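You operate a simulated robot arm through the tools that you are given. There is no shell and no other tool. Be economical: measure what you need, move in short steps, check, and stop when the job is done.

Carry out the task below with a simulated two-armed robot. There is one attempt and no reset: what you move stays moved.

JOB
Take the cap off the water bottle and lay it down on the fitting table top. Fetch the gasket roller and set it in the dustpan. Take the black corner on the supply top and put it away on the under shelf. The order is free. Set down upright: black corner.

It is judged by the outcome, as a careful person would: the job done as asked, and still so three seconds after it is handed in. It fails if anything else is knocked over, pushed out of place, dropped, spilled or broken. Lids that push on must go on centred and level and be pressed home; caps that screw on are set level and turned clockwise until they are tight.

ROBOT AND FRAMES
Two 7-joint arms with two-finger parallel grippers on one trunk, on a base that drives. Base frame: it is fixed to the floor where the robot stands at the start and does not move with it; the origin is under the middle of the robot, x ahead of it, y to its left, z up; the surface under the hand at the start is at about z = 0.84. Units: m, degrees, N and s.
The left shoulder is at the start at [-0.082, 0.119, 0.851], the right one opposite. With the tool pointing down near the work surface each hand reaches from about 0.14 to 0.58 m from the robot's upright axis, wherever it stands, measured 20 degrees to its own side. Places, roughly: black corner [0.25, 3.5, 1]; dustpan [0.5, 3.25, 1]; gasket roller [0.5, 3.5, 1]; under shelf (132x16 cm) [0.44, 7.88, 0.3]. Payload 3.43 kg a hand.
The TCP of each hand is the grasp point between the finger pads, 0.03 m short of the fingertips. In the tool frame z runs along the fingers and y along their closing line. Largest opening 0.094 m; finger width 0.028, thickness 0.01; the body of the gripper, 0.05 by 0.096 m, starts 0.055 m behind the TCP.
Orientation is told as [roll, pitch, yaw] about the base's x, y, z axes, in that order, counted from this pose: with the fingers straight down and closing along the base's y, the tool's x points along the base's -x, its y along +y and its z along -z.

CONTROLS
- The arms move only by the tool send_rows. It takes "left_series", "right_series" or both (then of equal length, played together; a hand with none holds still); each is a list of rows, each a list of 7 numbers: the shift along the base's x, y, z in m, then the turn, a rotation vector about the base's x, y, z in degrees, then the gripper command, from -1 (fully open) to 1 (shut), values between in proportion. In form: [[dx, dy, dz, rx, ry, rz, fingers], ...]. A call has 1 to 10 rows; each row is the pose to reach, as a shift and turn from the pose commanded when the call began. Each row takes 0.2 s and may step no farther than 0.05 m and 8.6 degrees from the row before; otherwise, or with a gripper value out of range, the whole call is refused. A pose out of reach is approached as far as the arm can. The call stops where the force on the tool passes 40 N (or 10 N more than at its start, if that is more) or the arm is blocked; 0.2 s more then pass. Each finger travels about 0.153 m/s and halts on what it meets, pressing with about 23 N; the grip force reading is that of the motor and also rises with nothing between the fingers. The clock runs only during rows and for 0.2 s after the last one: add rows that repeat a pose to give the fingers time. It gives the time, the measured TCP pose, the force on the tool (base axes), the opening and the grip force at its end, in the units of the frame above (readings bear some noise), with the torque about the TCP (base axes, N m) and any sound that the robot's microphone picked up.
- Cameras (640 x 400 px; columns grow to the right, rows downward): "scene" is now at [0.0274, 0.0259, 1.5576]; the picture's right is [0.24, -0.97, 0.00], its down [-0.76, -0.19, -0.62] and it looks along [0.60, 0.15, -0.79] (base axes); focal length 291 px, centre (320, 200). "left" rides on the left gripper at [0.076, -0.014, -0.102] in its tool frame; the picture's right is [0.18, 0.98, 0.00], its down [-0.75, 0.14, -0.64] and it looks along [-0.63, 0.12, 0.77] (tool axes); focal length 243 px, centre (320, 200). "right" rides on the right gripper at [0.076, 0.014, -0.102] in its tool frame; the picture's right is [-0.18, 0.98, 0.00], its down [-0.75, -0.14, -0.64] and it looks along [-0.63, -0.12, 0.77] (tool axes); focal length 243 px, centre (320, 200). There is no depth. A picture from a camera that has moved, and an enlarged one, comes with that camera's place and axes in the base frame and with its lens. The place of the scene camera against the robot may be out by one fixed shift of up to 0.012 m in any direction.
- capture(camera): a new picture of that camera. No time passes.
- move_column(by): slides the trunk up (or, below 0, down) by that many m; the arms and the scene camera ride with it, the base frame stays. It gives what a move gives, with no picture.
- base_move(legs): drives the robot by 1 to 6 legs, each [ahead, left, turn to the left] in m, m and degrees, along the robot's own axes; the way and the turn of a leg run together, so that a leg with both is an arc; at most 1.5 m and 180 degrees a leg. The arms and the cameras ride along, it lands a little off, and it stops where it bumps. It gives what a move gives.
- pan_tilt(pan, tilt): turns the head with the scene camera to pan (to the left, within 143 degrees either way) and tilt (down, from -29 to 69), counted from straight ahead of the robot. It gives what a move gives.
- zoom(camera, box): a new picture of the part [left, top, right, bottom] of that camera's present view, enlarged. No time passes.
- job_done(): hands the job in; it is judged then, once.

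Work in short steps. Places have to be worked out from the pictures, the camera data and where the tool is seen: move nearer, look again, correct. Check each grasp and each placing, and mend what went wrong. You have 165 turns and 138 pictures in all, those below and enlarged ones among them. Open the grippers and draw the arms clear of the work before you hand the job in, unless the task says otherwise; then end with one line.

The tools are called by a JSON object that holds its "api" and its "payload". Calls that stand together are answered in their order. send_rows: Moves the arms, as the interface text tells. Its arguments: {"type":"object","properties":{"left_series":{"type":"array"},"right_series":{"type":"array"}},"required":[]} The other tools are called the same way: move_column (by) slides the trunk up or down; base_move (legs) drives the base; pan_tilt (pan, tilt) turns the head that bears the scene camera; capture (camera) takes a picture; zoom (camera, box) takes an enlarged picture of a part of a camera's view; job_done () hands the job in.

At the start:

```text
t: 0.0
left_ee_pos: [0.213, 0.2063, 1.239]
left_orientation: [0.1, 0.0, 0.0]
left_contact_force: [-0.6, 0.8, 0.3]
left_ft_torque: [-0.01, 0.02, -0.01]
left_gripper_width: 0.0939
left_finger_force: 0.1
right_ee_pos: [0.2909, -0.056, 1.1601]
right_orientation: [0.0, -0.1, 0.0]
right_contact_force: [0.2, -0.9, 0.0]
right_ft_torque: [-0.01, 0.01, 0.03]
right_gripper_width: 0.0939
right_finger_force: 0.0
trunk travel left (down, up): [-0.275, 0.06]
robot x, y, heading: [-0.0013, 0.0016, -0.3]
head pan, tilt: [13.9, 52.0]
```

scene: 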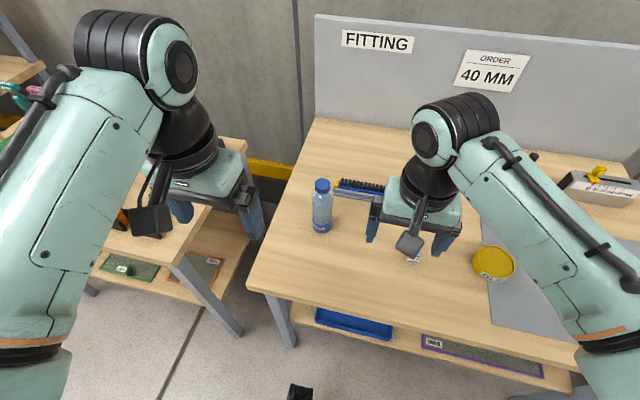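
right: 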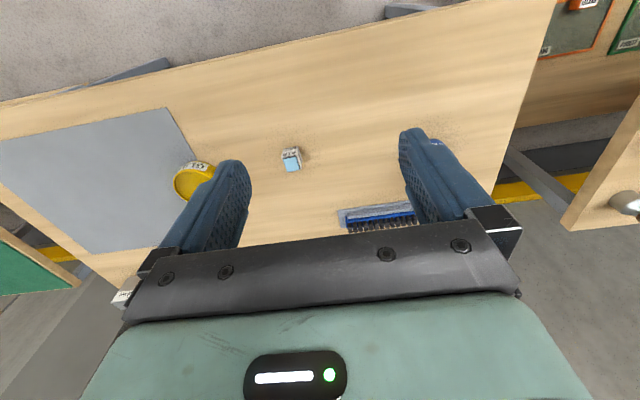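
left: 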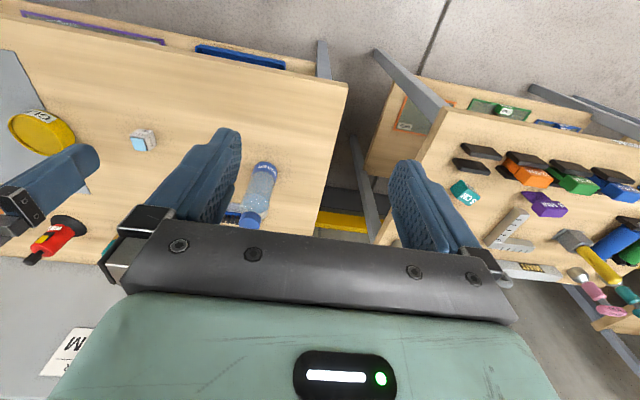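

I'll look closer at the bottle first.

{"api": "zoom", "payload": {"camera": "scene", "box": [270, 150, 370, 250]}}

{"api": "zoom", "payload": {"camera": "left", "box": [200, 130, 340, 240]}}

```text
4.00 times, centred on (320, 200) of scene
camera zoom: at [0.0274, 0.0259, 1.5576], right [0.24, -0.97, 0.0], down [-0.76, -0.19, -0.62], along [0.6, 0.15, -0.79], focal length 1163 px, centre (320, 200)
```

zoom: 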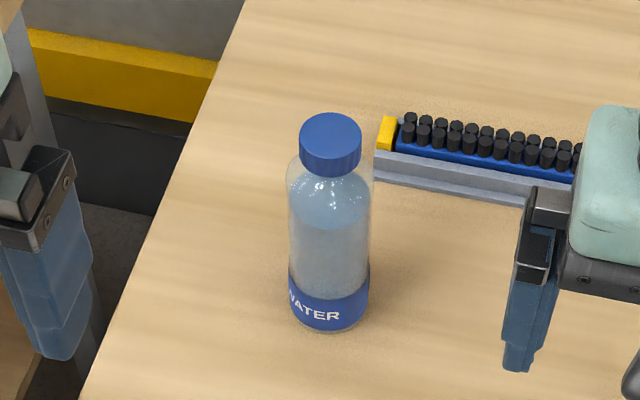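

```text
3.64 times, centred on (270, 185) of left
camera zoom: at [0.1364, 0.1927, 1.3391], right [-0.18, 0.98, 0.0], down [0.75, 0.14, 0.64], along [0.63, 0.12, -0.77], focal length 882 px, centre (502, 254)
```

zoom: 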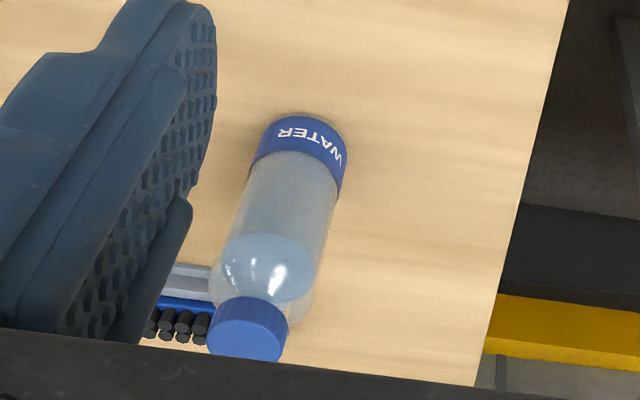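

Cap top is around (0.46, 0.127, 1.035), with bottle diameter ~0.055. I'll hold the body with the left hand (fingers forward, tilted down 25°) and unscrew with the right. First I pitch the left hand.

{"api": "send_rows", "payload": {"left_series": [[0.01, -0.005, -0.02, 0, -8.2, 0, -1], [0.02, -0.015, -0.04, 0, -16.4, 0, -1], [0.03, -0.025, -0.06, 0, -24.5, 0, -1], [0.035, -0.035, -0.08, 0, -32.6, 0, -1], [0.04, -0.045, -0.1, 0, -40.7, 0, -1], [0.045, -0.055, -0.12, 0, -48.8, 0, -1], [0.05, -0.065, -0.14, 0, -56.9, 0, -1], [0.055, -0.075, -0.16, 0, -65, 0, -1], [0.055, -0.079, -0.18, 0, -65, 0, -1]]}}

{"api": "capture", "payload": {"camera": "left"}}

{"api": "capture", "payload": {"camera": "scene"}}

```text
t: 2.0
left_ee_pos: [0.2934, 0.1195, 1.0833]
left_orientation: [0.1, -64.8, -0.1]
left_contact_force: [0.0, -0.3, 0.2]
left_ft_torque: [-0.01, 0.01, 0.02]
left_gripper_width: 0.0941
left_finger_force: 0.1
left hand out of reach, approached as far as the arm can: row 8, 9
right_ee_pos: [0.2931, -0.0561, 1.1598]
right_orientation: [-0.1, 0.0, 0.1]
right_contact_force: [-0.1, -0.1, -0.4]
right_ft_torque: [0.03, 0.03, -0.03]
right_gripper_width: 0.0939
right_finger_force: 0.1
trunk travel left (down, up): [-0.275, 0.06]
robot x, y, heading: [-0.0034, 0.0015, 0.3]
head pan, tilt: [13.9, 52.0]
```

```text
132 pictures are left
camera left: at [0.1676, 0.1044, 1.057], right [-0.08, 0.98, -0.17], down [-0.26, 0.14, 0.95], along [0.96, 0.12, 0.25], focal length 243 px, centre (320, 200)
```

left: 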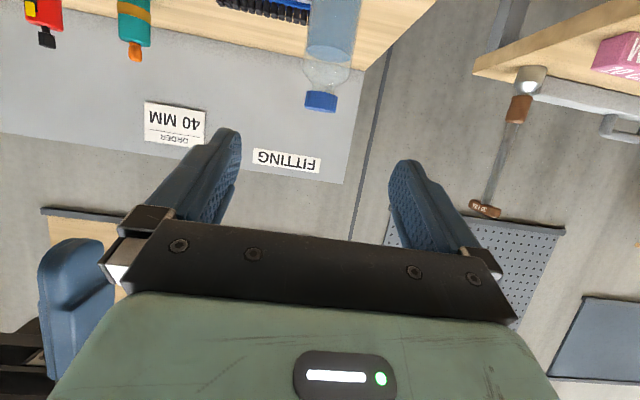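

```text
131 pictures are left
camera scene: at [0.0279, 0.0259, 1.5577], right [0.24, -0.97, 0.0], down [-0.77, -0.19, -0.62], along [0.6, 0.15, -0.79], focal length 291 px, centre (320, 200)
```

scene: 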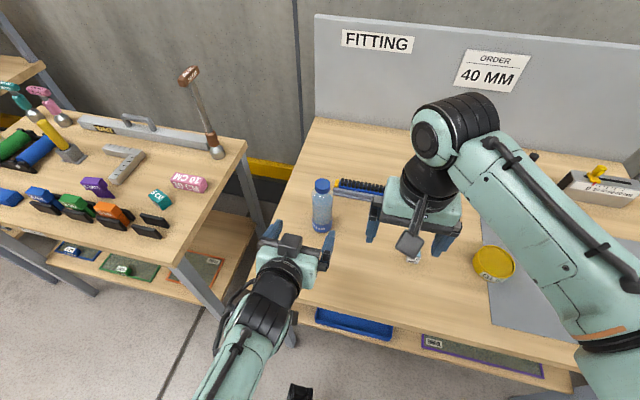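

The left hand is near (0.293, 0.12, 1.083), and the bottle axis is about (0.46, 0.125). I lower the hand to body height short of the bottle, then check.

{"api": "send_rows", "payload": {"left_series": [[0.01, 0.0, -0.035, 0, 0, 0, -1], [0.015, 0.0, -0.07, 0, 0, 0, -1], [0.02, 0.0, -0.105, 0, 0, 0, -1], [0.03, 0.0, -0.14, 0, 0, 0, -1], [0.03, 0.0, -0.14, 0, 0, 0, -1]]}}

{"api": "capture", "payload": {"camera": "left"}}

{"api": "capture", "payload": {"camera": "scene"}}

```text
t: 3.2
left_ee_pos: [0.3616, 0.1134, 0.9517]
left_orientation: [0.0, -65.0, 0.0]
left_contact_force: [0.4, -0.7, -0.7]
left_ft_torque: [0.03, 0.0, -0.01]
left_gripper_width: 0.094
left_finger_force: 0.0
left hand out of reach, approached as far as the arm can: row 1, 2, 3, 4, 5
right_ee_pos: [0.2925, -0.055, 1.1608]
right_orientation: [-0.1, 0.0, 0.0]
right_contact_force: [0.3, 0.8, 0.4]
right_ft_torque: [-0.02, -0.05, 0.0]
right_gripper_width: 0.0943
right_finger_force: 0.0
trunk travel left (down, up): [-0.275, 0.06]
robot x, y, heading: [-0.0005, -0.0003, -0.0]
head pan, tilt: [13.9, 52.0]
```

```text
130 pictures are left
camera left: at [0.2348, 0.0992, 0.9245], right [-0.08, 0.98, -0.17], down [-0.26, 0.14, 0.95], along [0.96, 0.12, 0.25], focal length 243 px, centre (320, 200)
```

left: 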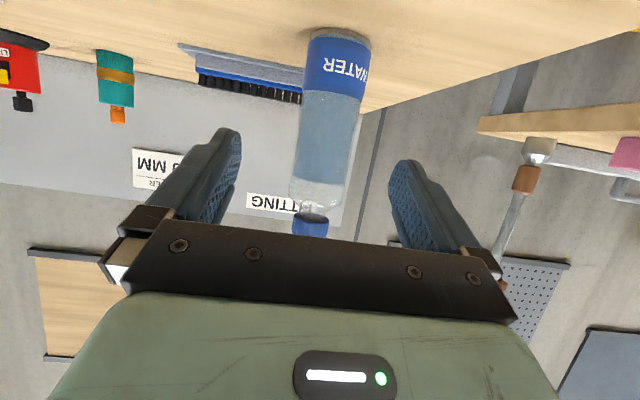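

```text
129 pictures are left
camera scene: at [0.0266, 0.0265, 1.5576], right [0.24, -0.97, 0.0], down [-0.76, -0.19, -0.62], along [0.6, 0.15, -0.79], focal length 291 px, centre (320, 200)
```

scene: 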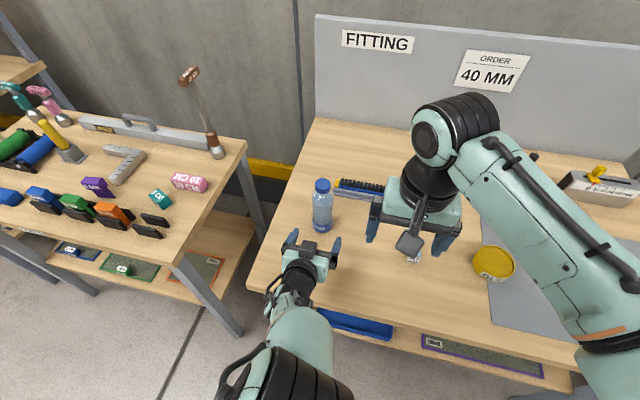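

Reach was the limit on the near side; going forward should clear it. I advance a moderate amount and read the pose.

{"api": "send_rows", "payload": {"left_series": [[0.03, 0.0, 0.01, 0, 0, 0, -1], [0.06, 0.0, 0.02, 0, 0, 0, -1], [0.08, 0.0, 0.02, 0, 0, 0, -1], [0.08, 0.0, 0.02, 0, 0, 0, -1]]}}

```text
t: 4.2
left_ee_pos: [0.4415, 0.1114, 0.9715]
left_orientation: [0.1, -65.0, 0.1]
left_contact_force: [0.4, -0.4, -0.2]
left_ft_torque: [0.0, -0.01, 0.05]
left_gripper_width: 0.094
left_finger_force: 0.1
right_ee_pos: [0.2918, -0.0548, 1.1598]
right_orientation: [0.0, 0.0, 0.0]
right_contact_force: [-0.9, -0.2, 0.6]
right_ft_torque: [0.01, -0.01, -0.02]
right_gripper_width: 0.0941
right_finger_force: 0.0
trunk travel left (down, up): [-0.275, 0.06]
robot x, y, heading: [-0.0041, 0.0003, 0.3]
head pan, tilt: [13.9, 52.0]
```

Commands are relative to the reached pose. I centre on the bottle: +0.022 x, +0.0125 y, −0.035 z, then take a look before closing.

{"api": "send_rows", "payload": {"left_series": [[0.0, 0.0125, -0.02, 0, 0, 0, -1], [0.01, 0.0125, -0.035, 0, 0, 0, -1], [0.022, 0.0125, -0.035, 0, 0, 0, -1], [0.022, 0.0125, -0.035, 0, 0, 0, -1]]}}

{"api": "capture", "payload": {"camera": "left"}}

{"api": "zoom", "payload": {"camera": "scene", "box": [240, 160, 400, 260]}}

```text
t: 5.2
left_ee_pos: [0.4646, 0.123, 0.9361]
left_orientation: [0.0, -65.0, 0.1]
left_contact_force: [-0.2, -0.5, 1.1]
left_ft_torque: [0.05, 0.04, 0.0]
left_gripper_width: 0.0939
left_finger_force: 0.1
right_ee_pos: [0.2929, -0.0556, 1.1603]
right_orientation: [0.0, 0.1, 0.0]
right_contact_force: [-0.5, -0.3, 0.4]
right_ft_torque: [0.0, 0.0, -0.03]
right_gripper_width: 0.094
right_finger_force: 0.0
trunk travel left (down, up): [-0.275, 0.06]
robot x, y, heading: [-0.0001, -0.001, -0.1]
head pan, tilt: [13.9, 52.0]
```

```text
128 pictures are left
camera left: at [0.338, 0.109, 0.9096], right [-0.08, 0.98, -0.17], down [-0.26, 0.14, 0.95], along [0.96, 0.12, 0.25], focal length 243 px, centre (320, 200)
```

left: 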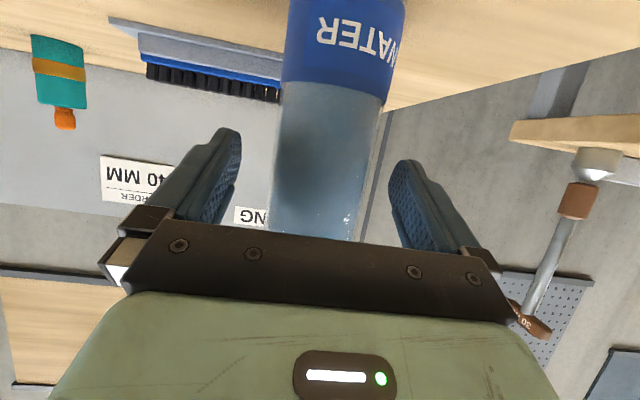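

```text
4.00 times, centred on (320, 210) of scene
camera zoom: at [0.0273, 0.0258, 1.5576], right [0.24, -0.97, 0.0], down [-0.76, -0.19, -0.62], along [0.6, 0.15, -0.79], focal length 1163 px, centre (320, 160)
```

zoom: 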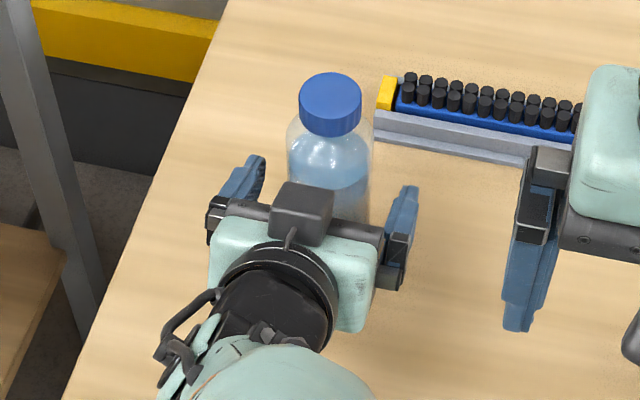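

The bottle is between the fingers, perhaps slightly farther than the TCP. I nudge 8 mm ahead and close.

{"api": "send_rows", "payload": {"left_series": [[0.008, 0.0, 0.0, 0, 0, 0, -1], [0.008, 0.0, 0.0, 0, 0, 0, -0.2], [0.008, 0.0, 0, 0, 0, 0, 0.2], [0.008, 0.0, 0, 0, 0, 0, 0.6], [0.008, 0.0, 0, 0, 0, 0, 1], [0.008, 0.0, 0, 0, 0, 0, 1]]}}

{"api": "capture", "payload": {"camera": "left"}}

{"api": "zoom", "payload": {"camera": "scene", "box": [240, 160, 400, 260]}}

{"api": "capture", "payload": {"camera": "right"}}

```text
t: 6.6
left_ee_pos: [0.4736, 0.1231, 0.936]
left_orientation: [0.0, -65.0, 0.1]
left_contact_force: [1.1, 1.1, 0.4]
left_ft_torque: [0.0, -0.06, 0.04]
left_gripper_width: 0.0512
left_finger_force: 23.0
right_ee_pos: [0.2926, -0.0551, 1.1599]
right_orientation: [0.0, -0.1, 0.0]
right_contact_force: [-0.5, 0.7, 0.4]
right_ft_torque: [0.0, -0.02, 0.03]
right_gripper_width: 0.0939
right_finger_force: 0.0
trunk travel left (down, up): [-0.275, 0.06]
robot x, y, heading: [0.0026, -0.002, 0.1]
head pan, tilt: [13.9, 52.0]
```

```text
126 pictures are left
camera left: at [0.346, 0.1091, 0.9094], right [-0.08, 0.98, -0.17], down [-0.26, 0.14, 0.95], along [0.96, 0.12, 0.25], focal length 243 px, centre (320, 200)
```

left: 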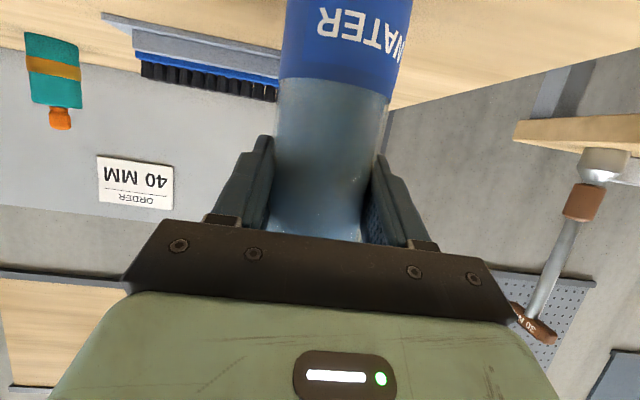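

```text
4.00 times, centred on (320, 210) of scene
camera zoom: at [0.0275, 0.0261, 1.5577], right [0.24, -0.97, 0.0], down [-0.77, -0.19, -0.62], along [0.6, 0.15, -0.79], focal length 1163 px, centre (320, 160)
```

zoom: 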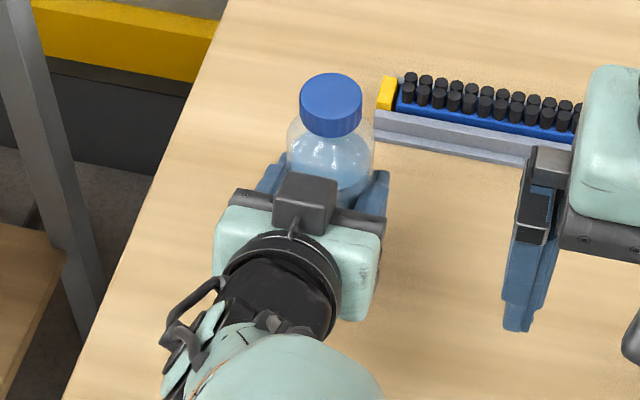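

```text
124 pictures are left
camera right: at [0.2162, -0.0409, 1.2629], right [0.18, 0.98, 0.0], down [0.75, -0.14, 0.64], along [0.63, -0.12, -0.77], focal length 243 px, centre (320, 200)
```

right: 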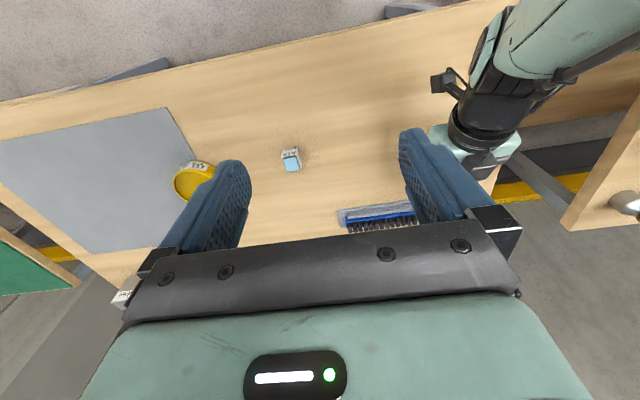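

The bottle is held (width 0.051). Now I bring the right hand above the cap at z 1.16, pre-turned −43° in yaw.

{"api": "send_rows", "payload": {"right_series": [[0.03, 0.03, 0, 0, 0, -7.2, -1], [0.06, 0.06, 0, 0, 0, -14.4, -1], [0.09, 0.09, 0, 0, 0, -21.6, -1], [0.12, 0.12, 0, 0, 0, -28.8, -1], [0.15, 0.15, 0, 0, 0, -36, -1], [0.177, 0.178, 0, 0, 0, -43, -1], [0.177, 0.178, 0, 0, 0, -43, -1]]}}

{"api": "capture", "payload": {"camera": "right"}}

{"api": "capture", "payload": {"camera": "scene"}}

```text
t: 8.2
left_ee_pos: [0.472, 0.1231, 0.935]
left_orientation: [0.1, -65.0, -0.1]
left_contact_force: [0.0, -0.7, 0.0]
left_ft_torque: [0.03, 0.04, 0.02]
left_gripper_width: 0.0515
left_finger_force: 23.0
right_ee_pos: [0.3876, 0.0787, 1.1158]
right_orientation: [-0.1, 0.1, -41.1]
right_contact_force: [-1.0, -0.5, 0.1]
right_ft_torque: [0.04, 0.01, 0.02]
right_gripper_width: 0.0942
right_finger_force: 0.0
right hand out of reach, approached as far as the arm can: row 4, 5, 6, 7
trunk travel left (down, up): [-0.275, 0.06]
robot x, y, heading: [-0.0013, 0.0002, 0.0]
head pan, tilt: [13.9, 52.0]
```

```text
123 pictures are left
camera right: at [0.3408, 0.1391, 1.219], right [0.78, 0.62, 0.0], down [0.48, -0.6, 0.64], along [0.4, -0.5, -0.77], focal length 243 px, centre (320, 200)
```

right: 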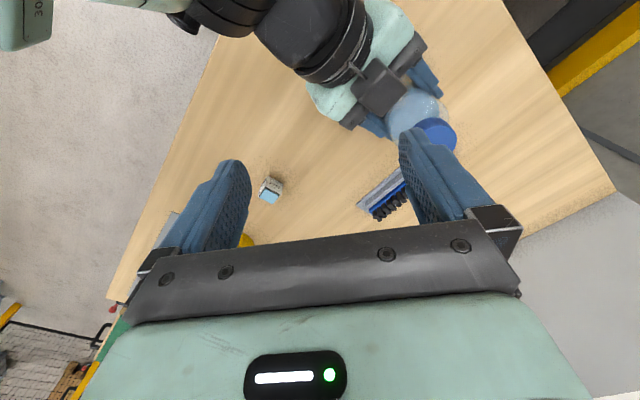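

```text
122 pictures are left
camera scene: at [0.0277, 0.0254, 1.5577], right [0.24, -0.97, 0.0], down [-0.77, -0.19, -0.62], along [0.6, 0.15, -0.79], focal length 291 px, centre (320, 200)
```

scene: 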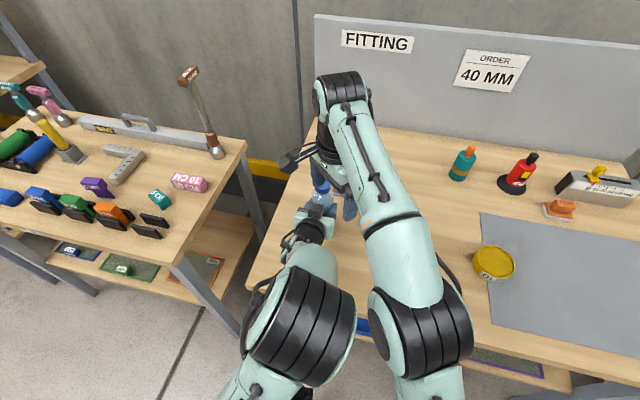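

The right arm can't reach that far left. I'll carry the held bottle nearer to the middle (and return it later). First I back the right hand off and raise the trunk 0.06, lifting the bottle straight up.

{"api": "send_rows", "payload": {"right_series": [[-0.02, -0.03, 0.02, 0, 0, 0, -1], [-0.04, -0.06, 0.04, 0, 0, 0, -1], [-0.06, -0.09, 0.05, 0, 0, 0, -1], [-0.06, -0.12, 0.05, 0, 0, 0, -1], [-0.06, -0.15, 0.05, 0, 0, 0, -1]]}}

{"api": "move_column", "payload": {"by": 0.058}}

{"api": "capture", "payload": {"camera": "scene"}}

```text
t: 9.4
left_ee_pos: [0.4718, 0.1222, 0.9352]
left_orientation: [0.1, -64.9, 0.0]
left_contact_force: [-0.3, 0.7, -0.7]
left_ft_torque: [0.05, 0.01, 0.0]
left_gripper_width: 0.0515
left_finger_force: 22.9
right_ee_pos: [0.3293, -0.0702, 1.1662]
right_orientation: [0.0, 0.0, -43.1]
right_contact_force: [-0.4, -1.0, -0.2]
right_ft_torque: [0.02, 0.01, 0.01]
right_gripper_width: 0.0939
right_finger_force: 0.0
trunk travel left (down, up): [-0.275, 0.06]
robot x, y, heading: [0.0042, 0.002, 0.1]
head pan, tilt: [13.9, 52.0]
```

```text
t: 10.4
left_ee_pos: [0.4727, 0.1225, 0.9942]
left_orientation: [0.1, -65.0, -0.1]
left_contact_force: [0.1, 0.2, -3.5]
left_ft_torque: [-0.03, 0.02, 0.03]
left_gripper_width: 0.0516
left_finger_force: 22.4
right_ee_pos: [0.3313, -0.0709, 1.2205]
right_orientation: [0.0, 0.1, -43.0]
right_contact_force: [-0.1, -0.6, -0.2]
right_ft_torque: [-0.01, 0.0, 0.01]
right_gripper_width: 0.0939
right_finger_force: 0.0
trunk travel left (down, up): [-0.333, 0.002]
robot x, y, heading: [-0.0021, -0.0025, -0.1]
head pan, tilt: [13.9, 52.0]
```

```text
121 pictures are left
camera scene: at [0.0262, 0.0259, 1.6192], right [0.24, -0.97, 0.0], down [-0.76, -0.19, -0.62], along [0.6, 0.15, -0.79], focal length 291 px, centre (320, 200)
```

scene: 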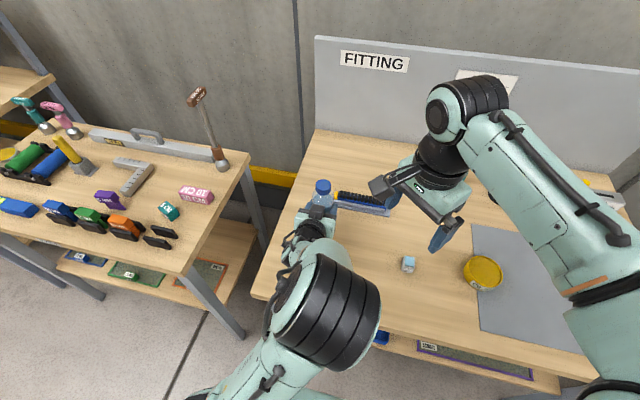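

The bottle lifted (3.5 N). I carry it to about (0.42, 0.02), slightly above the table.

{"api": "send_rows", "payload": {"left_series": [[-0.008, -0.017, -0.006, 0, 0, 0, 1], [-0.016, -0.034, -0.012, 0, 0, 0, 1], [-0.024, -0.051, -0.018, 0, 0, 0, 1], [-0.032, -0.068, -0.026, 0, 0, 0, 1], [-0.04, -0.085, -0.034, 0, 0, 0, 1], [-0.05, -0.1, -0.042, 0, 0, 0, 1], [-0.05, -0.1, -0.042, 0, 0, 0, 1]]}}

{"api": "capture", "payload": {"camera": "right"}}

{"api": "capture", "payload": {"camera": "scene"}}

```text
t: 12.0
left_ee_pos: [0.4225, 0.0218, 0.9508]
left_orientation: [0.0, -65.0, 0.1]
left_contact_force: [-0.2, -0.9, -3.4]
left_ft_torque: [0.04, 0.04, 0.02]
left_gripper_width: 0.0514
left_finger_force: 22.9
right_ee_pos: [0.3308, -0.0688, 1.2211]
right_orientation: [0.1, -0.1, -43.0]
right_contact_force: [0.3, -0.2, 0.0]
right_ft_torque: [-0.01, 0.0, -0.04]
right_gripper_width: 0.0939
right_finger_force: 0.1
trunk travel left (down, up): [-0.333, 0.002]
robot x, y, heading: [0.0005, -0.002, 0.2]
head pan, tilt: [13.9, 52.0]
```

```text
120 pictures are left
camera right: at [0.2865, -0.0068, 1.3239], right [0.81, 0.59, 0.0], down [0.45, -0.62, 0.64], along [0.38, -0.52, -0.77], focal length 243 px, centre (320, 200)
```

right: 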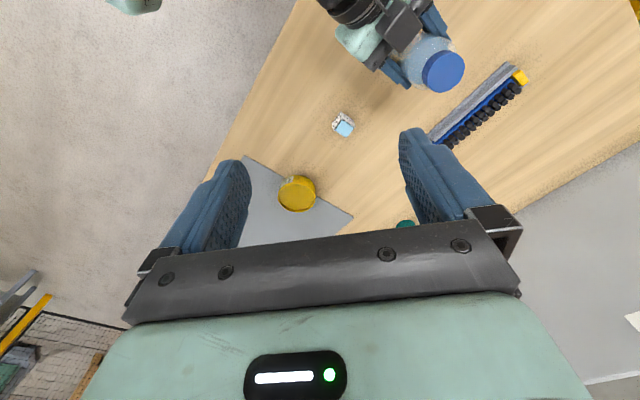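

```text
119 pictures are left
camera scene: at [0.0271, 0.0263, 1.6192], right [0.24, -0.97, 0.0], down [-0.77, -0.19, -0.62], along [0.6, 0.15, -0.79], focal length 291 px, centre (320, 200)
```

scene: 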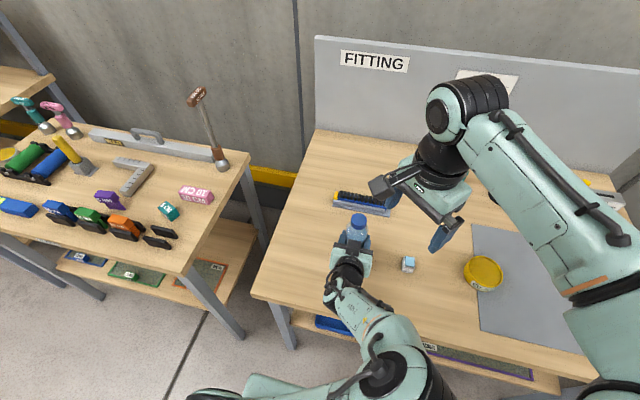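

The cap is at (0.424, 0.021), matching the left TCP. I set the bottle down at grip height and bring the right hand above the cap.

{"api": "send_rows", "payload": {"left_series": [[0, 0, -0.005, 0, 0, 0, 1], [0, 0, -0.01, 0, 0, 0, 1], [0, 0, -0.0145, 0, 0, 0, 1], [0, 0, -0.0145, 0, 0, 0, 1], [0, 0, -0.0145, 0, 0, 0, 1]], "right_series": [[0.02, 0.02, -0.01, 0, 0, 0, -1], [0.04, 0.04, -0.03, 0, 0, 0, -1], [0.065, 0.065, -0.06, 0, 0, 0, -1], [0.093, 0.09, -0.09, 0, 0, 0, -1], [0.093, 0.09, -0.11, 0, 0, 0, -1]]}}

{"api": "capture", "payload": {"camera": "right"}}

{"api": "zoom", "payload": {"camera": "scene", "box": [280, 160, 440, 260]}}

```text
t: 13.2
left_ee_pos: [0.4236, 0.0332, 0.9352]
left_orientation: [-0.3, -64.6, 1.7]
left_contact_force: [0.1, 1.1, -0.7]
left_ft_torque: [0.05, 0.0, 0.01]
left_gripper_width: 0.0513
left_finger_force: 22.8
right_ee_pos: [0.4268, -0.0183, 1.1776]
right_orientation: [7.5, -0.8, -46.7]
right_contact_force: [0.5, -0.7, 0.5]
right_ft_torque: [0.03, -0.03, -0.02]
right_gripper_width: 0.0938
right_finger_force: 0.0
trunk travel left (down, up): [-0.333, 0.002]
robot x, y, heading: [-0.0012, -0.0001, -0.0]
head pan, tilt: [13.9, 52.0]
stopped in row 5 (right hand): the arm was blocked; the commanded pose is now the measured one
```

```text
118 pictures are left
camera right: at [0.3739, 0.0394, 1.2804], right [0.83, 0.54, 0.13], down [0.35, -0.7, 0.63], along [0.43, -0.48, -0.77], focal length 243 px, centre (320, 200)
```

right: 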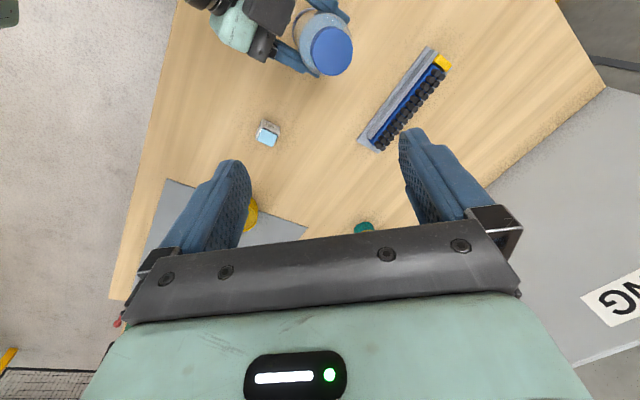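

```text
4.00 times, centred on (360, 210) of scene
camera zoom: at [0.0266, 0.0259, 1.6192], right [0.24, -0.97, 0.0], down [-0.77, -0.19, -0.62], along [0.6, 0.15, -0.79], focal length 1163 px, centre (160, 160)
```

zoom: 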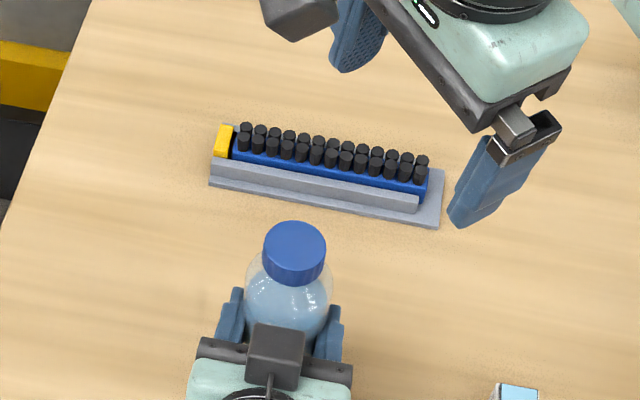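

The arms seem to have bumped each other. I check the overview.

{"api": "capture", "payload": {"camera": "scene"}}

{"api": "pan_tilt", "payload": {"pan": 0, "tilt": 69}}

{"api": "capture", "payload": {"camera": "scene"}}

```text
116 pictures are left
camera scene: at [0.0266, 0.0259, 1.6192], right [0.24, -0.97, 0.0], down [-0.77, -0.19, -0.62], along [0.6, 0.15, -0.79], focal length 291 px, centre (320, 200)
```

scene: 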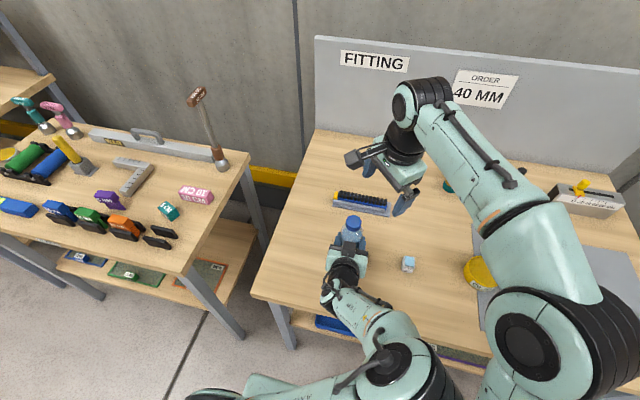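

```text
t: 13.9
left_ee_pos: [0.424, 0.0333, 0.9354]
left_orientation: [-0.4, -64.7, 1.9]
left_contact_force: [-0.4, -0.4, -2.4]
left_ft_torque: [0.0, -0.01, 0.05]
left_gripper_width: 0.0516
left_finger_force: 23.2
right_ee_pos: [0.4268, -0.0165, 1.1772]
right_orientation: [7.4, -0.8, -46.5]
right_contact_force: [0.1, 0.5, 0.0]
right_ft_torque: [-0.01, 0.0, 0.0]
right_gripper_width: 0.0937
right_finger_force: 0.0
trunk travel left (down, up): [-0.333, 0.002]
robot x, y, heading: [0.0022, 0.002, -0.0]
head pan, tilt: [0.0, 68.8]
```

```text
115 pictures are left
camera scene: at [0.0097, 0.0078, 1.5999], right [0.0, -1.0, 0.0], down [-0.93, 0.0, -0.36], along [0.36, 0.0, -0.93], focal length 291 px, centre (320, 200)
```

scene: 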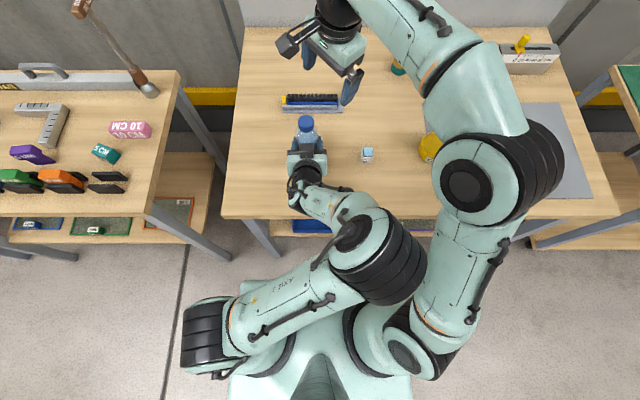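

The left elbow sits in the middle against the right upper arm. I pull the right hand back, then yaw the left hand (with bottle, about its axis) so its elbow swings outward.

{"api": "send_rows", "payload": {"right_series": [[-0.02, -0.02, 0.01, -2, 0, 0, -1], [-0.04, -0.04, 0.02, -4, 0, 0, -1], [-0.06, -0.06, 0.03, -6, 0, 0, -1], [-0.09, -0.08, 0.04, -7, 0, 0, -1], [-0.11, -0.11, 0.04, -7, 0, 0, -1]], "left_series": [[0, 0, 0.004, 0, 0, 0, 1], [0, 0, 0.008, 0, 0, 0, 1], [0, 0, 0.012, 0, 0, 0, 1], [0, 0, 0.012, 0, 0, 0, 1], [0, 0, 0.012, 0, 0, 0, 1]]}}

{"api": "send_rows", "payload": {"left_series": [[0, 0, 0, 0, 0, -6, 1], [0, 0, 0, 0, 0, -12, 1], [0, 0, 0, 0, 0, -18, 1], [0, 0, 0, 0, 0, -24, 1], [0, 0, 0, 0, 0, -30, 1], [0, 0, 0, 0, 0, -36, 1], [0, 0, 0, 0, 0, -42, 1], [0, 0, 0, 0, 0, -48, 1], [0, 0, 0, 0, 0, -54, 1], [0, 0, 0, 0, 0, -60, 1]]}}

{"api": "capture", "payload": {"camera": "scene"}}

```text
t: 15.2
left_ee_pos: [0.4229, 0.0333, 0.9472]
left_orientation: [-0.1, -64.7, 1.6]
left_contact_force: [0.4, 0.8, -3.1]
left_ft_torque: [-0.01, 0.0, 0.04]
left_gripper_width: 0.0518
left_finger_force: 23.0
right_ee_pos: [0.3134, -0.1273, 1.2151]
right_orientation: [2.5, -5.8, -46.1]
right_contact_force: [-0.2, -0.5, 0.7]
right_ft_torque: [0.02, -0.01, 0.0]
right_gripper_width: 0.0942
right_finger_force: 0.1
trunk travel left (down, up): [-0.333, 0.002]
robot x, y, heading: [-0.0006, -0.0005, -0.1]
head pan, tilt: [0.0, 68.8]
```

```text
t: 17.4
left_ee_pos: [0.4243, 0.0323, 0.9474]
left_orientation: [-0.3, -64.6, -58.3]
left_contact_force: [0.4, -0.4, -3.9]
left_ft_torque: [0.03, 0.01, 0.0]
left_gripper_width: 0.0515
left_finger_force: 22.8
right_ee_pos: [0.3156, -0.1248, 1.2148]
right_orientation: [2.5, -5.8, -46.1]
right_contact_force: [0.0, 0.5, 0.2]
right_ft_torque: [-0.03, 0.0, 0.03]
right_gripper_width: 0.094
right_finger_force: 0.1
trunk travel left (down, up): [-0.333, 0.002]
robot x, y, heading: [0.0005, 0.0002, -0.2]
head pan, tilt: [0.0, 68.8]
```

```text
114 pictures are left
camera scene: at [0.0102, 0.0072, 1.5999], right [0.0, -1.0, 0.0], down [-0.93, 0.0, -0.36], along [0.36, 0.0, -0.93], focal length 291 px, centre (320, 200)
```

scene: 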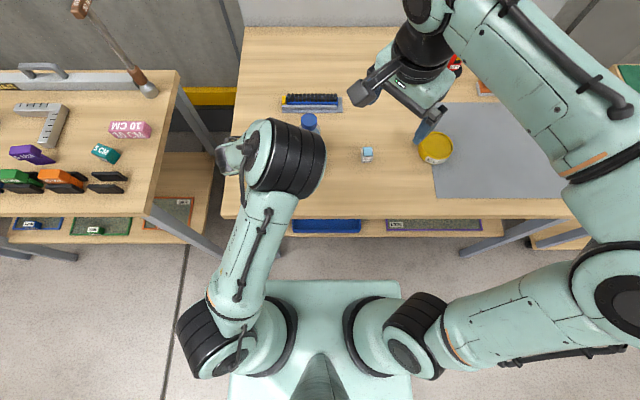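

The left arm now comes from the left. I check clearance around the cap with the right camera.

{"api": "capture", "payload": {"camera": "right"}}

```text
113 pictures are left
camera right: at [0.2622, -0.0574, 1.31], right [0.83, 0.55, 0.06], down [0.35, -0.61, 0.71], along [0.43, -0.57, -0.7], focal length 243 px, centre (320, 200)
```

right: 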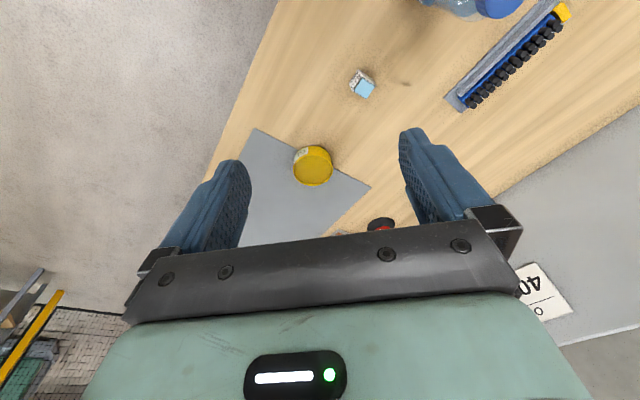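

Clear so far. I level the right hand, turn it to about yaw −6 (camera away from the left arm) and approach above; the left hand lowers the bottle to the table.

{"api": "send_rows", "payload": {"right_series": [[0.01, 0.01, 0, 0.5, 1.2, 7, -1], [0.02, 0.02, 0, 1, 2.4, 14, -1], [0.03, 0.03, 0, 1.5, 3.6, 21, -1], [0.04, 0.045, 0, 2, 4.8, 28, -1], [0.05, 0.06, -0.005, 2.4, 5.9, 35, -1], [0.06, 0.08, -0.01, 2.4, 5.9, 40, -1], [0.06, 0.08, -0.01, 2.4, 5.9, 40, -1]], "left_series": [[0, 0, -0.004, 0, 0, 0, 1], [0, 0, -0.008, 0, 0, 0, 1], [0, 0, -0.012, 0, 0, 0, 1], [0, 0, -0.012, 0, 0, 0, 1], [0, 0, -0.012, 0, 0, 0, 1], [0, 0, -0.012, 0, 0, 0, 1], [0, 0, -0.012, 0, 0, 0, 1]]}}

{"api": "capture", "payload": {"camera": "right"}}

{"api": "capture", "payload": {"camera": "scene"}}

```text
t: 18.9
left_ee_pos: [0.4253, 0.0312, 0.9353]
left_orientation: [-0.1, -64.7, -58.5]
left_contact_force: [-1.3, 0.0, 0.5]
left_ft_torque: [-0.16, 0.01, -0.01]
left_gripper_width: 0.0513
left_finger_force: 22.7
right_ee_pos: [0.3745, -0.0461, 1.2061]
right_orientation: [2.1, 0.4, -5.8]
right_contact_force: [-0.1, -0.3, -0.8]
right_ft_torque: [0.0, -0.04, -0.01]
right_gripper_width: 0.0941
right_finger_force: 0.1
trunk travel left (down, up): [-0.333, 0.002]
robot x, y, heading: [0.0009, -0.0006, 0.3]
head pan, tilt: [0.0, 68.8]
```

```text
112 pictures are left
camera right: at [0.301, -0.0275, 1.3098], right [0.28, 0.96, 0.03], down [0.74, -0.24, 0.63], along [0.61, -0.15, -0.77], focal length 243 px, centre (320, 200)
```

right: 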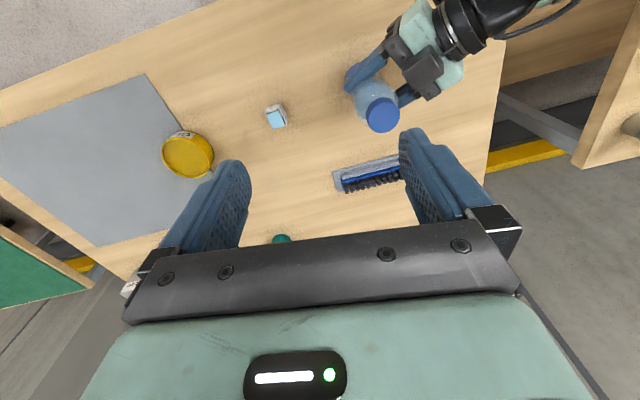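

```text
111 pictures are left
camera scene: at [0.0093, 0.0075, 1.5999], right [0.0, -1.0, 0.0], down [-0.93, 0.0, -0.36], along [0.36, 0.0, -0.93], focal length 291 px, centre (320, 200)
```

scene: 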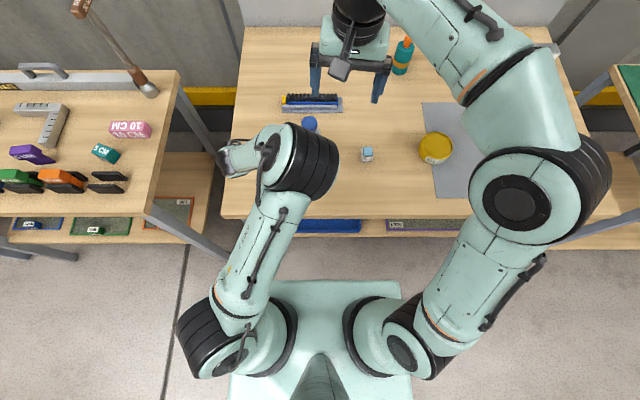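

Cap estimated at about (0.422, 0.026). I move over it at z≈1.12 and look again.

{"api": "send_rows", "payload": {"right_series": [[0.01, 0.02, -0.01, -1, -0.2, 0, -1], [0.02, 0.04, -0.025, -2, -0.4, 0, -1], [0.035, 0.06, -0.045, -2, -0.4, 0, -1], [0.0475, 0.073, -0.065, -2, -0.4, 0, -1], [0.0475, 0.073, -0.086, -2, -0.4, 0, -1], [0.0475, 0.073, -0.086, -2, -0.4, 0, -1]]}}

{"api": "capture", "payload": {"camera": "right"}}

{"api": "capture", "payload": {"camera": "scene"}}

```text
t: 20.4
left_ee_pos: [0.424, 0.0315, 0.9355]
left_orientation: [-0.3, -64.7, -58.4]
left_contact_force: [0.4, -0.5, 3.7]
left_ft_torque: [-0.27, -0.12, 0.02]
left_gripper_width: 0.0515
left_finger_force: 22.9
right_ee_pos: [0.422, 0.0295, 1.1211]
right_orientation: [0.1, -0.2, -6.1]
right_contact_force: [0.8, 0.5, 0.7]
right_ft_torque: [-0.02, -0.03, -0.01]
right_gripper_width: 0.0941
right_finger_force: 0.2
trunk travel left (down, up): [-0.333, 0.002]
robot x, y, heading: [0.001, 0.0019, -0.1]
head pan, tilt: [0.0, 68.8]
```

```text
110 pictures are left
camera right: at [0.348, 0.0505, 1.2237], right [0.29, 0.96, 0.0], down [0.73, -0.22, 0.64], along [0.62, -0.18, -0.76], focal length 243 px, centre (320, 200)
```

right: 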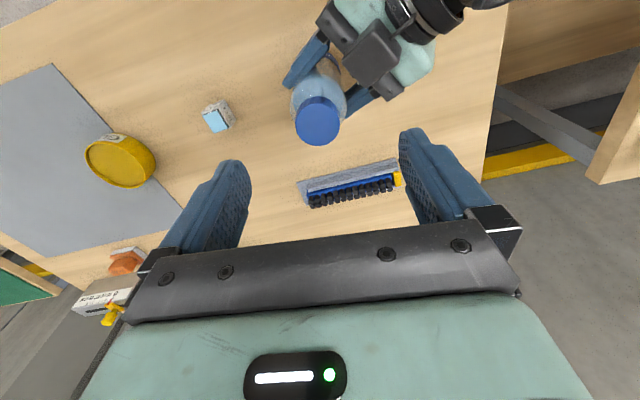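

```text
109 pictures are left
camera scene: at [0.0094, 0.0079, 1.5999], right [0.0, -1.0, 0.0], down [-0.93, 0.0, -0.36], along [0.36, 0.0, -0.93], focal length 291 px, centre (320, 200)
```

scene: 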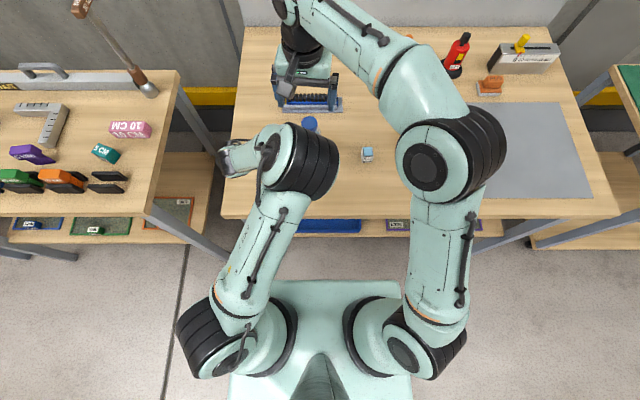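

The cap is centred at ≈(0.421, 0.028), under the hand. I descend to TCP z≈1.037 and close on it.

{"api": "send_rows", "payload": {"right_series": [[0, -0.001, -0.03, 0, 0, 0, -1], [0, -0.001, -0.055, 0, 0, 0, -1], [0, -0.001, -0.075, 0, 0, 0, -1], [0, -0.001, -0.084, 0, 0, 0, -1], [0, -0.001, -0.084, 0, 0, 0, -1]]}}

{"api": "capture", "payload": {"camera": "right"}}

```text
t: 21.6
left_ee_pos: [0.4236, 0.0338, 0.9352]
left_orientation: [-0.2, -64.8, -58.3]
left_contact_force: [0.2, 1.1, 1.0]
left_ft_torque: [-0.77, -0.5, 0.18]
left_gripper_width: 0.0515
left_finger_force: 23.4
right_ee_pos: [0.4236, 0.0263, 1.0376]
right_orientation: [0.2, -0.3, -6.1]
right_contact_force: [1.9, -0.4, 7.5]
right_ft_torque: [0.35, -0.04, -0.11]
right_gripper_width: 0.0936
right_finger_force: 0.0
trunk travel left (down, up): [-0.333, 0.002]
robot x, y, heading: [0.0005, -0.0023, 0.0]
head pan, tilt: [0.0, 68.8]
```

```text
108 pictures are left
camera right: at [0.3484, 0.0496, 1.1396], right [0.29, 0.96, 0.01], down [0.73, -0.22, 0.65], along [0.62, -0.18, -0.76], focal length 243 px, centre (320, 200)
```

right: 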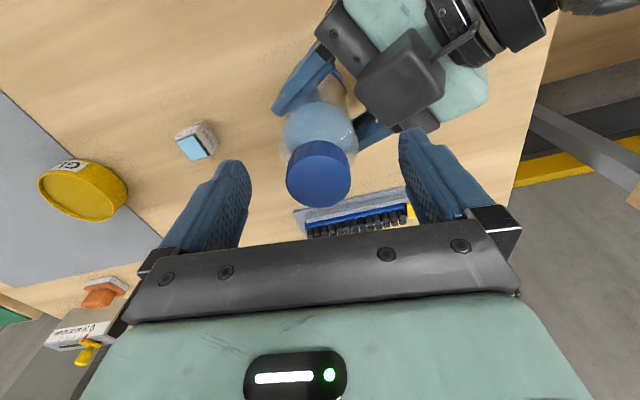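

The +y finger touches the top of the left gripper. I rise, half-close to ~54 mm, and come down slightly higher.

{"api": "send_rows", "payload": {"right_series": [[0, 0.0, 0.015, 0, 0, 0, -1], [-0.001, 0.001, 0.02, 0, 0, 0, -0.15], [-0.001, 0.001, 0.02, 0, 0, 0, -0.15], [-0.001, 0.001, 0.01, 0, 0, 0, -0.15], [-0.001, 0.001, 0.005, 0, 0, 0, -0.15], [-0.001, 0.001, 0.005, 0, 0, 0, -0.15]]}}

{"api": "capture", "payload": {"camera": "right"}}

```text
t: 22.9
left_ee_pos: [0.4238, 0.0321, 0.9347]
left_orientation: [-0.3, -64.7, -58.5]
left_contact_force: [-1.0, 1.3, 4.3]
left_ft_torque: [-0.1, -0.02, 0.01]
left_gripper_width: 0.0514
left_finger_force: 23.1
right_ee_pos: [0.4218, 0.0289, 1.0412]
right_orientation: [0.2, -0.2, -6.0]
right_contact_force: [-0.6, 0.8, -0.2]
right_ft_torque: [-0.04, -0.03, -0.02]
right_gripper_width: 0.0539
right_finger_force: 0.1
trunk travel left (down, up): [-0.333, 0.002]
robot x, y, heading: [-0.0006, -0.001, 0.2]
head pan, tilt: [0.0, 68.8]
```

```text
107 pictures are left
camera right: at [0.3477, 0.0508, 1.1435], right [0.29, 0.96, 0.0], down [0.73, -0.22, 0.64], along [0.62, -0.18, -0.76], focal length 243 px, centre (320, 200)
```

right: 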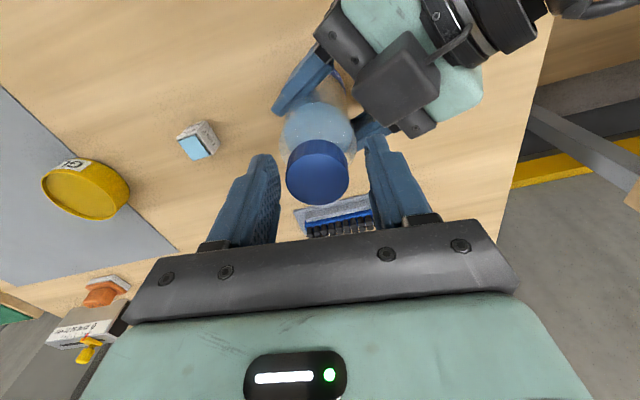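

Well centred and free. I close on the cap.

{"api": "send_rows", "payload": {"right_series": [[-0.002, 0, 0, 0, 0, 0, 0.1], [-0.002, 0, 0, 0, 0, 0, 0.6], [-0.002, 0, 0, 0, 0, 0, 1], [-0.002, 0, 0, 0, 0, 0, 1]]}}

{"api": "send_rows", "payload": {"right_series": [[0, 0, 0, 0, 0, 8, 1], [0, 0, 0, 0, 0, 16, 1], [0, 0, 0, 0, 0, 24, 1], [0, 0, 0, 0, 0, 32, 1]]}}

{"api": "capture", "payload": {"camera": "right"}}

```text
t: 23.9
left_ee_pos: [0.4243, 0.0333, 0.9353]
left_orientation: [-0.2, -64.6, -58.3]
left_contact_force: [-2.6, 9.3, 3.3]
left_ft_torque: [-0.63, -0.23, 0.03]
left_gripper_width: 0.0516
left_finger_force: 23.1
right_ee_pos: [0.4202, 0.0274, 1.0408]
right_orientation: [0.0, -0.2, -6.1]
right_contact_force: [1.5, -7.8, -0.9]
right_ft_torque: [-0.22, -0.09, -0.08]
right_gripper_width: 0.0339
right_finger_force: 22.3
trunk travel left (down, up): [-0.333, 0.002]
robot x, y, heading: [-0.003, -0.0027, 0.1]
head pan, tilt: [0.0, 68.8]
```

```text
t: 24.9
left_ee_pos: [0.4253, 0.0349, 0.9348]
left_orientation: [0.1, -64.6, -58.4]
left_contact_force: [0.0, 20.2, 3.8]
left_ft_torque: [-0.66, -0.09, 0.02]
left_gripper_width: 0.0518
left_finger_force: 22.6
right_ee_pos: [0.4202, 0.0271, 1.0414]
right_orientation: [0.0, -0.2, 26.0]
right_contact_force: [0.8, -16.6, 3.0]
right_ft_torque: [-0.57, -0.06, -0.14]
right_gripper_width: 0.0343
right_finger_force: 22.7
trunk travel left (down, up): [-0.333, 0.002]
robot x, y, heading: [-0.0016, -0.0001, 0.0]
head pan, tilt: [0.0, 68.8]
```

```text
106 pictures are left
camera right: at [0.3452, 0.0065, 1.1442], right [-0.27, 0.96, 0.0], down [0.74, 0.2, 0.64], along [0.62, 0.17, -0.76], focal length 243 px, centre (320, 200)
```

right: 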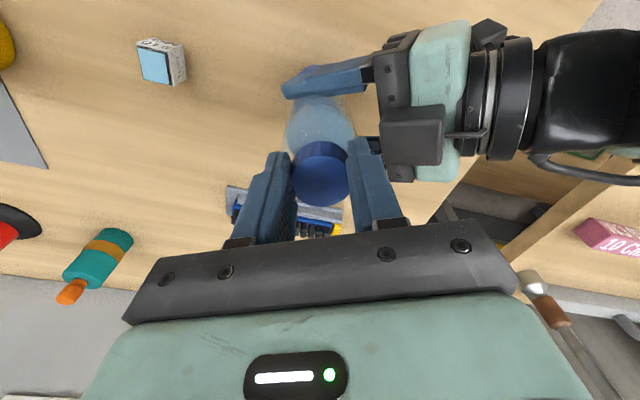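

The right finger presses on the left gripper's top (16 N sideways). While the right keeps the cap, I'll re-grip with the left 22 mm lower and better centred.

{"api": "send_rows", "payload": {"left_series": [[0, 0, 0, 0, 0, 0, 0], [0, 0, 0, 0, 0, 0, -0.5], [-0.001, -0.002, -0.01, 0, 0, 0, -0.5], [-0.002, -0.004, -0.022, 0, 0, 0, -0.5], [-0.002, -0.004, -0.022, 0, 0, 0, -0.5], [-0.002, -0.004, -0.022, 0, 0, 0, -0.5]]}}

{"api": "capture", "payload": {"camera": "right"}}

{"api": "capture", "payload": {"camera": "left"}}

```text
t: 26.4
left_ee_pos: [0.4227, 0.0291, 0.9123]
left_orientation: [-0.2, -64.7, -58.3]
left_contact_force: [-0.2, -0.5, 0.0]
left_ft_torque: [0.01, -0.03, -0.01]
left_gripper_width: 0.0703
left_finger_force: 0.0
right_ee_pos: [0.4194, 0.028, 1.0414]
right_orientation: [0.1, -0.1, 25.8]
right_contact_force: [-0.2, 0.0, -0.1]
right_ft_torque: [0.11, -0.02, -0.04]
right_gripper_width: 0.0339
right_finger_force: 23.1
trunk travel left (down, up): [-0.333, 0.002]
robot x, y, heading: [-0.0008, -0.0028, -0.0]
head pan, tilt: [0.0, 68.8]
```

```text
105 pictures are left
camera right: at [0.3452, 0.007, 1.144], right [-0.26, 0.96, 0.0], down [0.74, 0.2, 0.64], along [0.62, 0.17, -0.76], focal length 243 px, centre (320, 200)
```

right: 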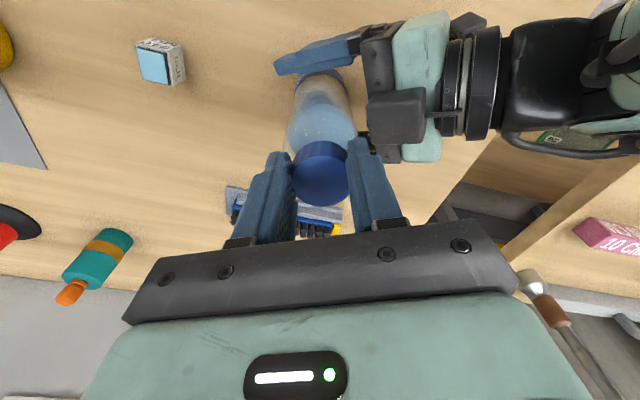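

```text
104 pictures are left
camera left: at [0.3437, 0.1286, 0.8868], right [0.8, 0.58, -0.17], down [-0.01, 0.29, 0.96], along [0.6, -0.76, 0.24], focal length 243 px, centre (320, 200)
```

left: 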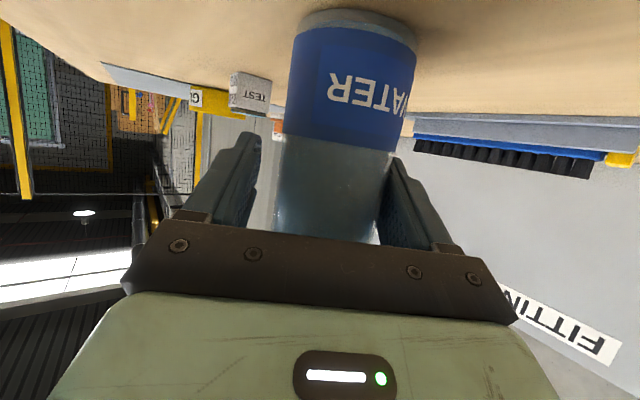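

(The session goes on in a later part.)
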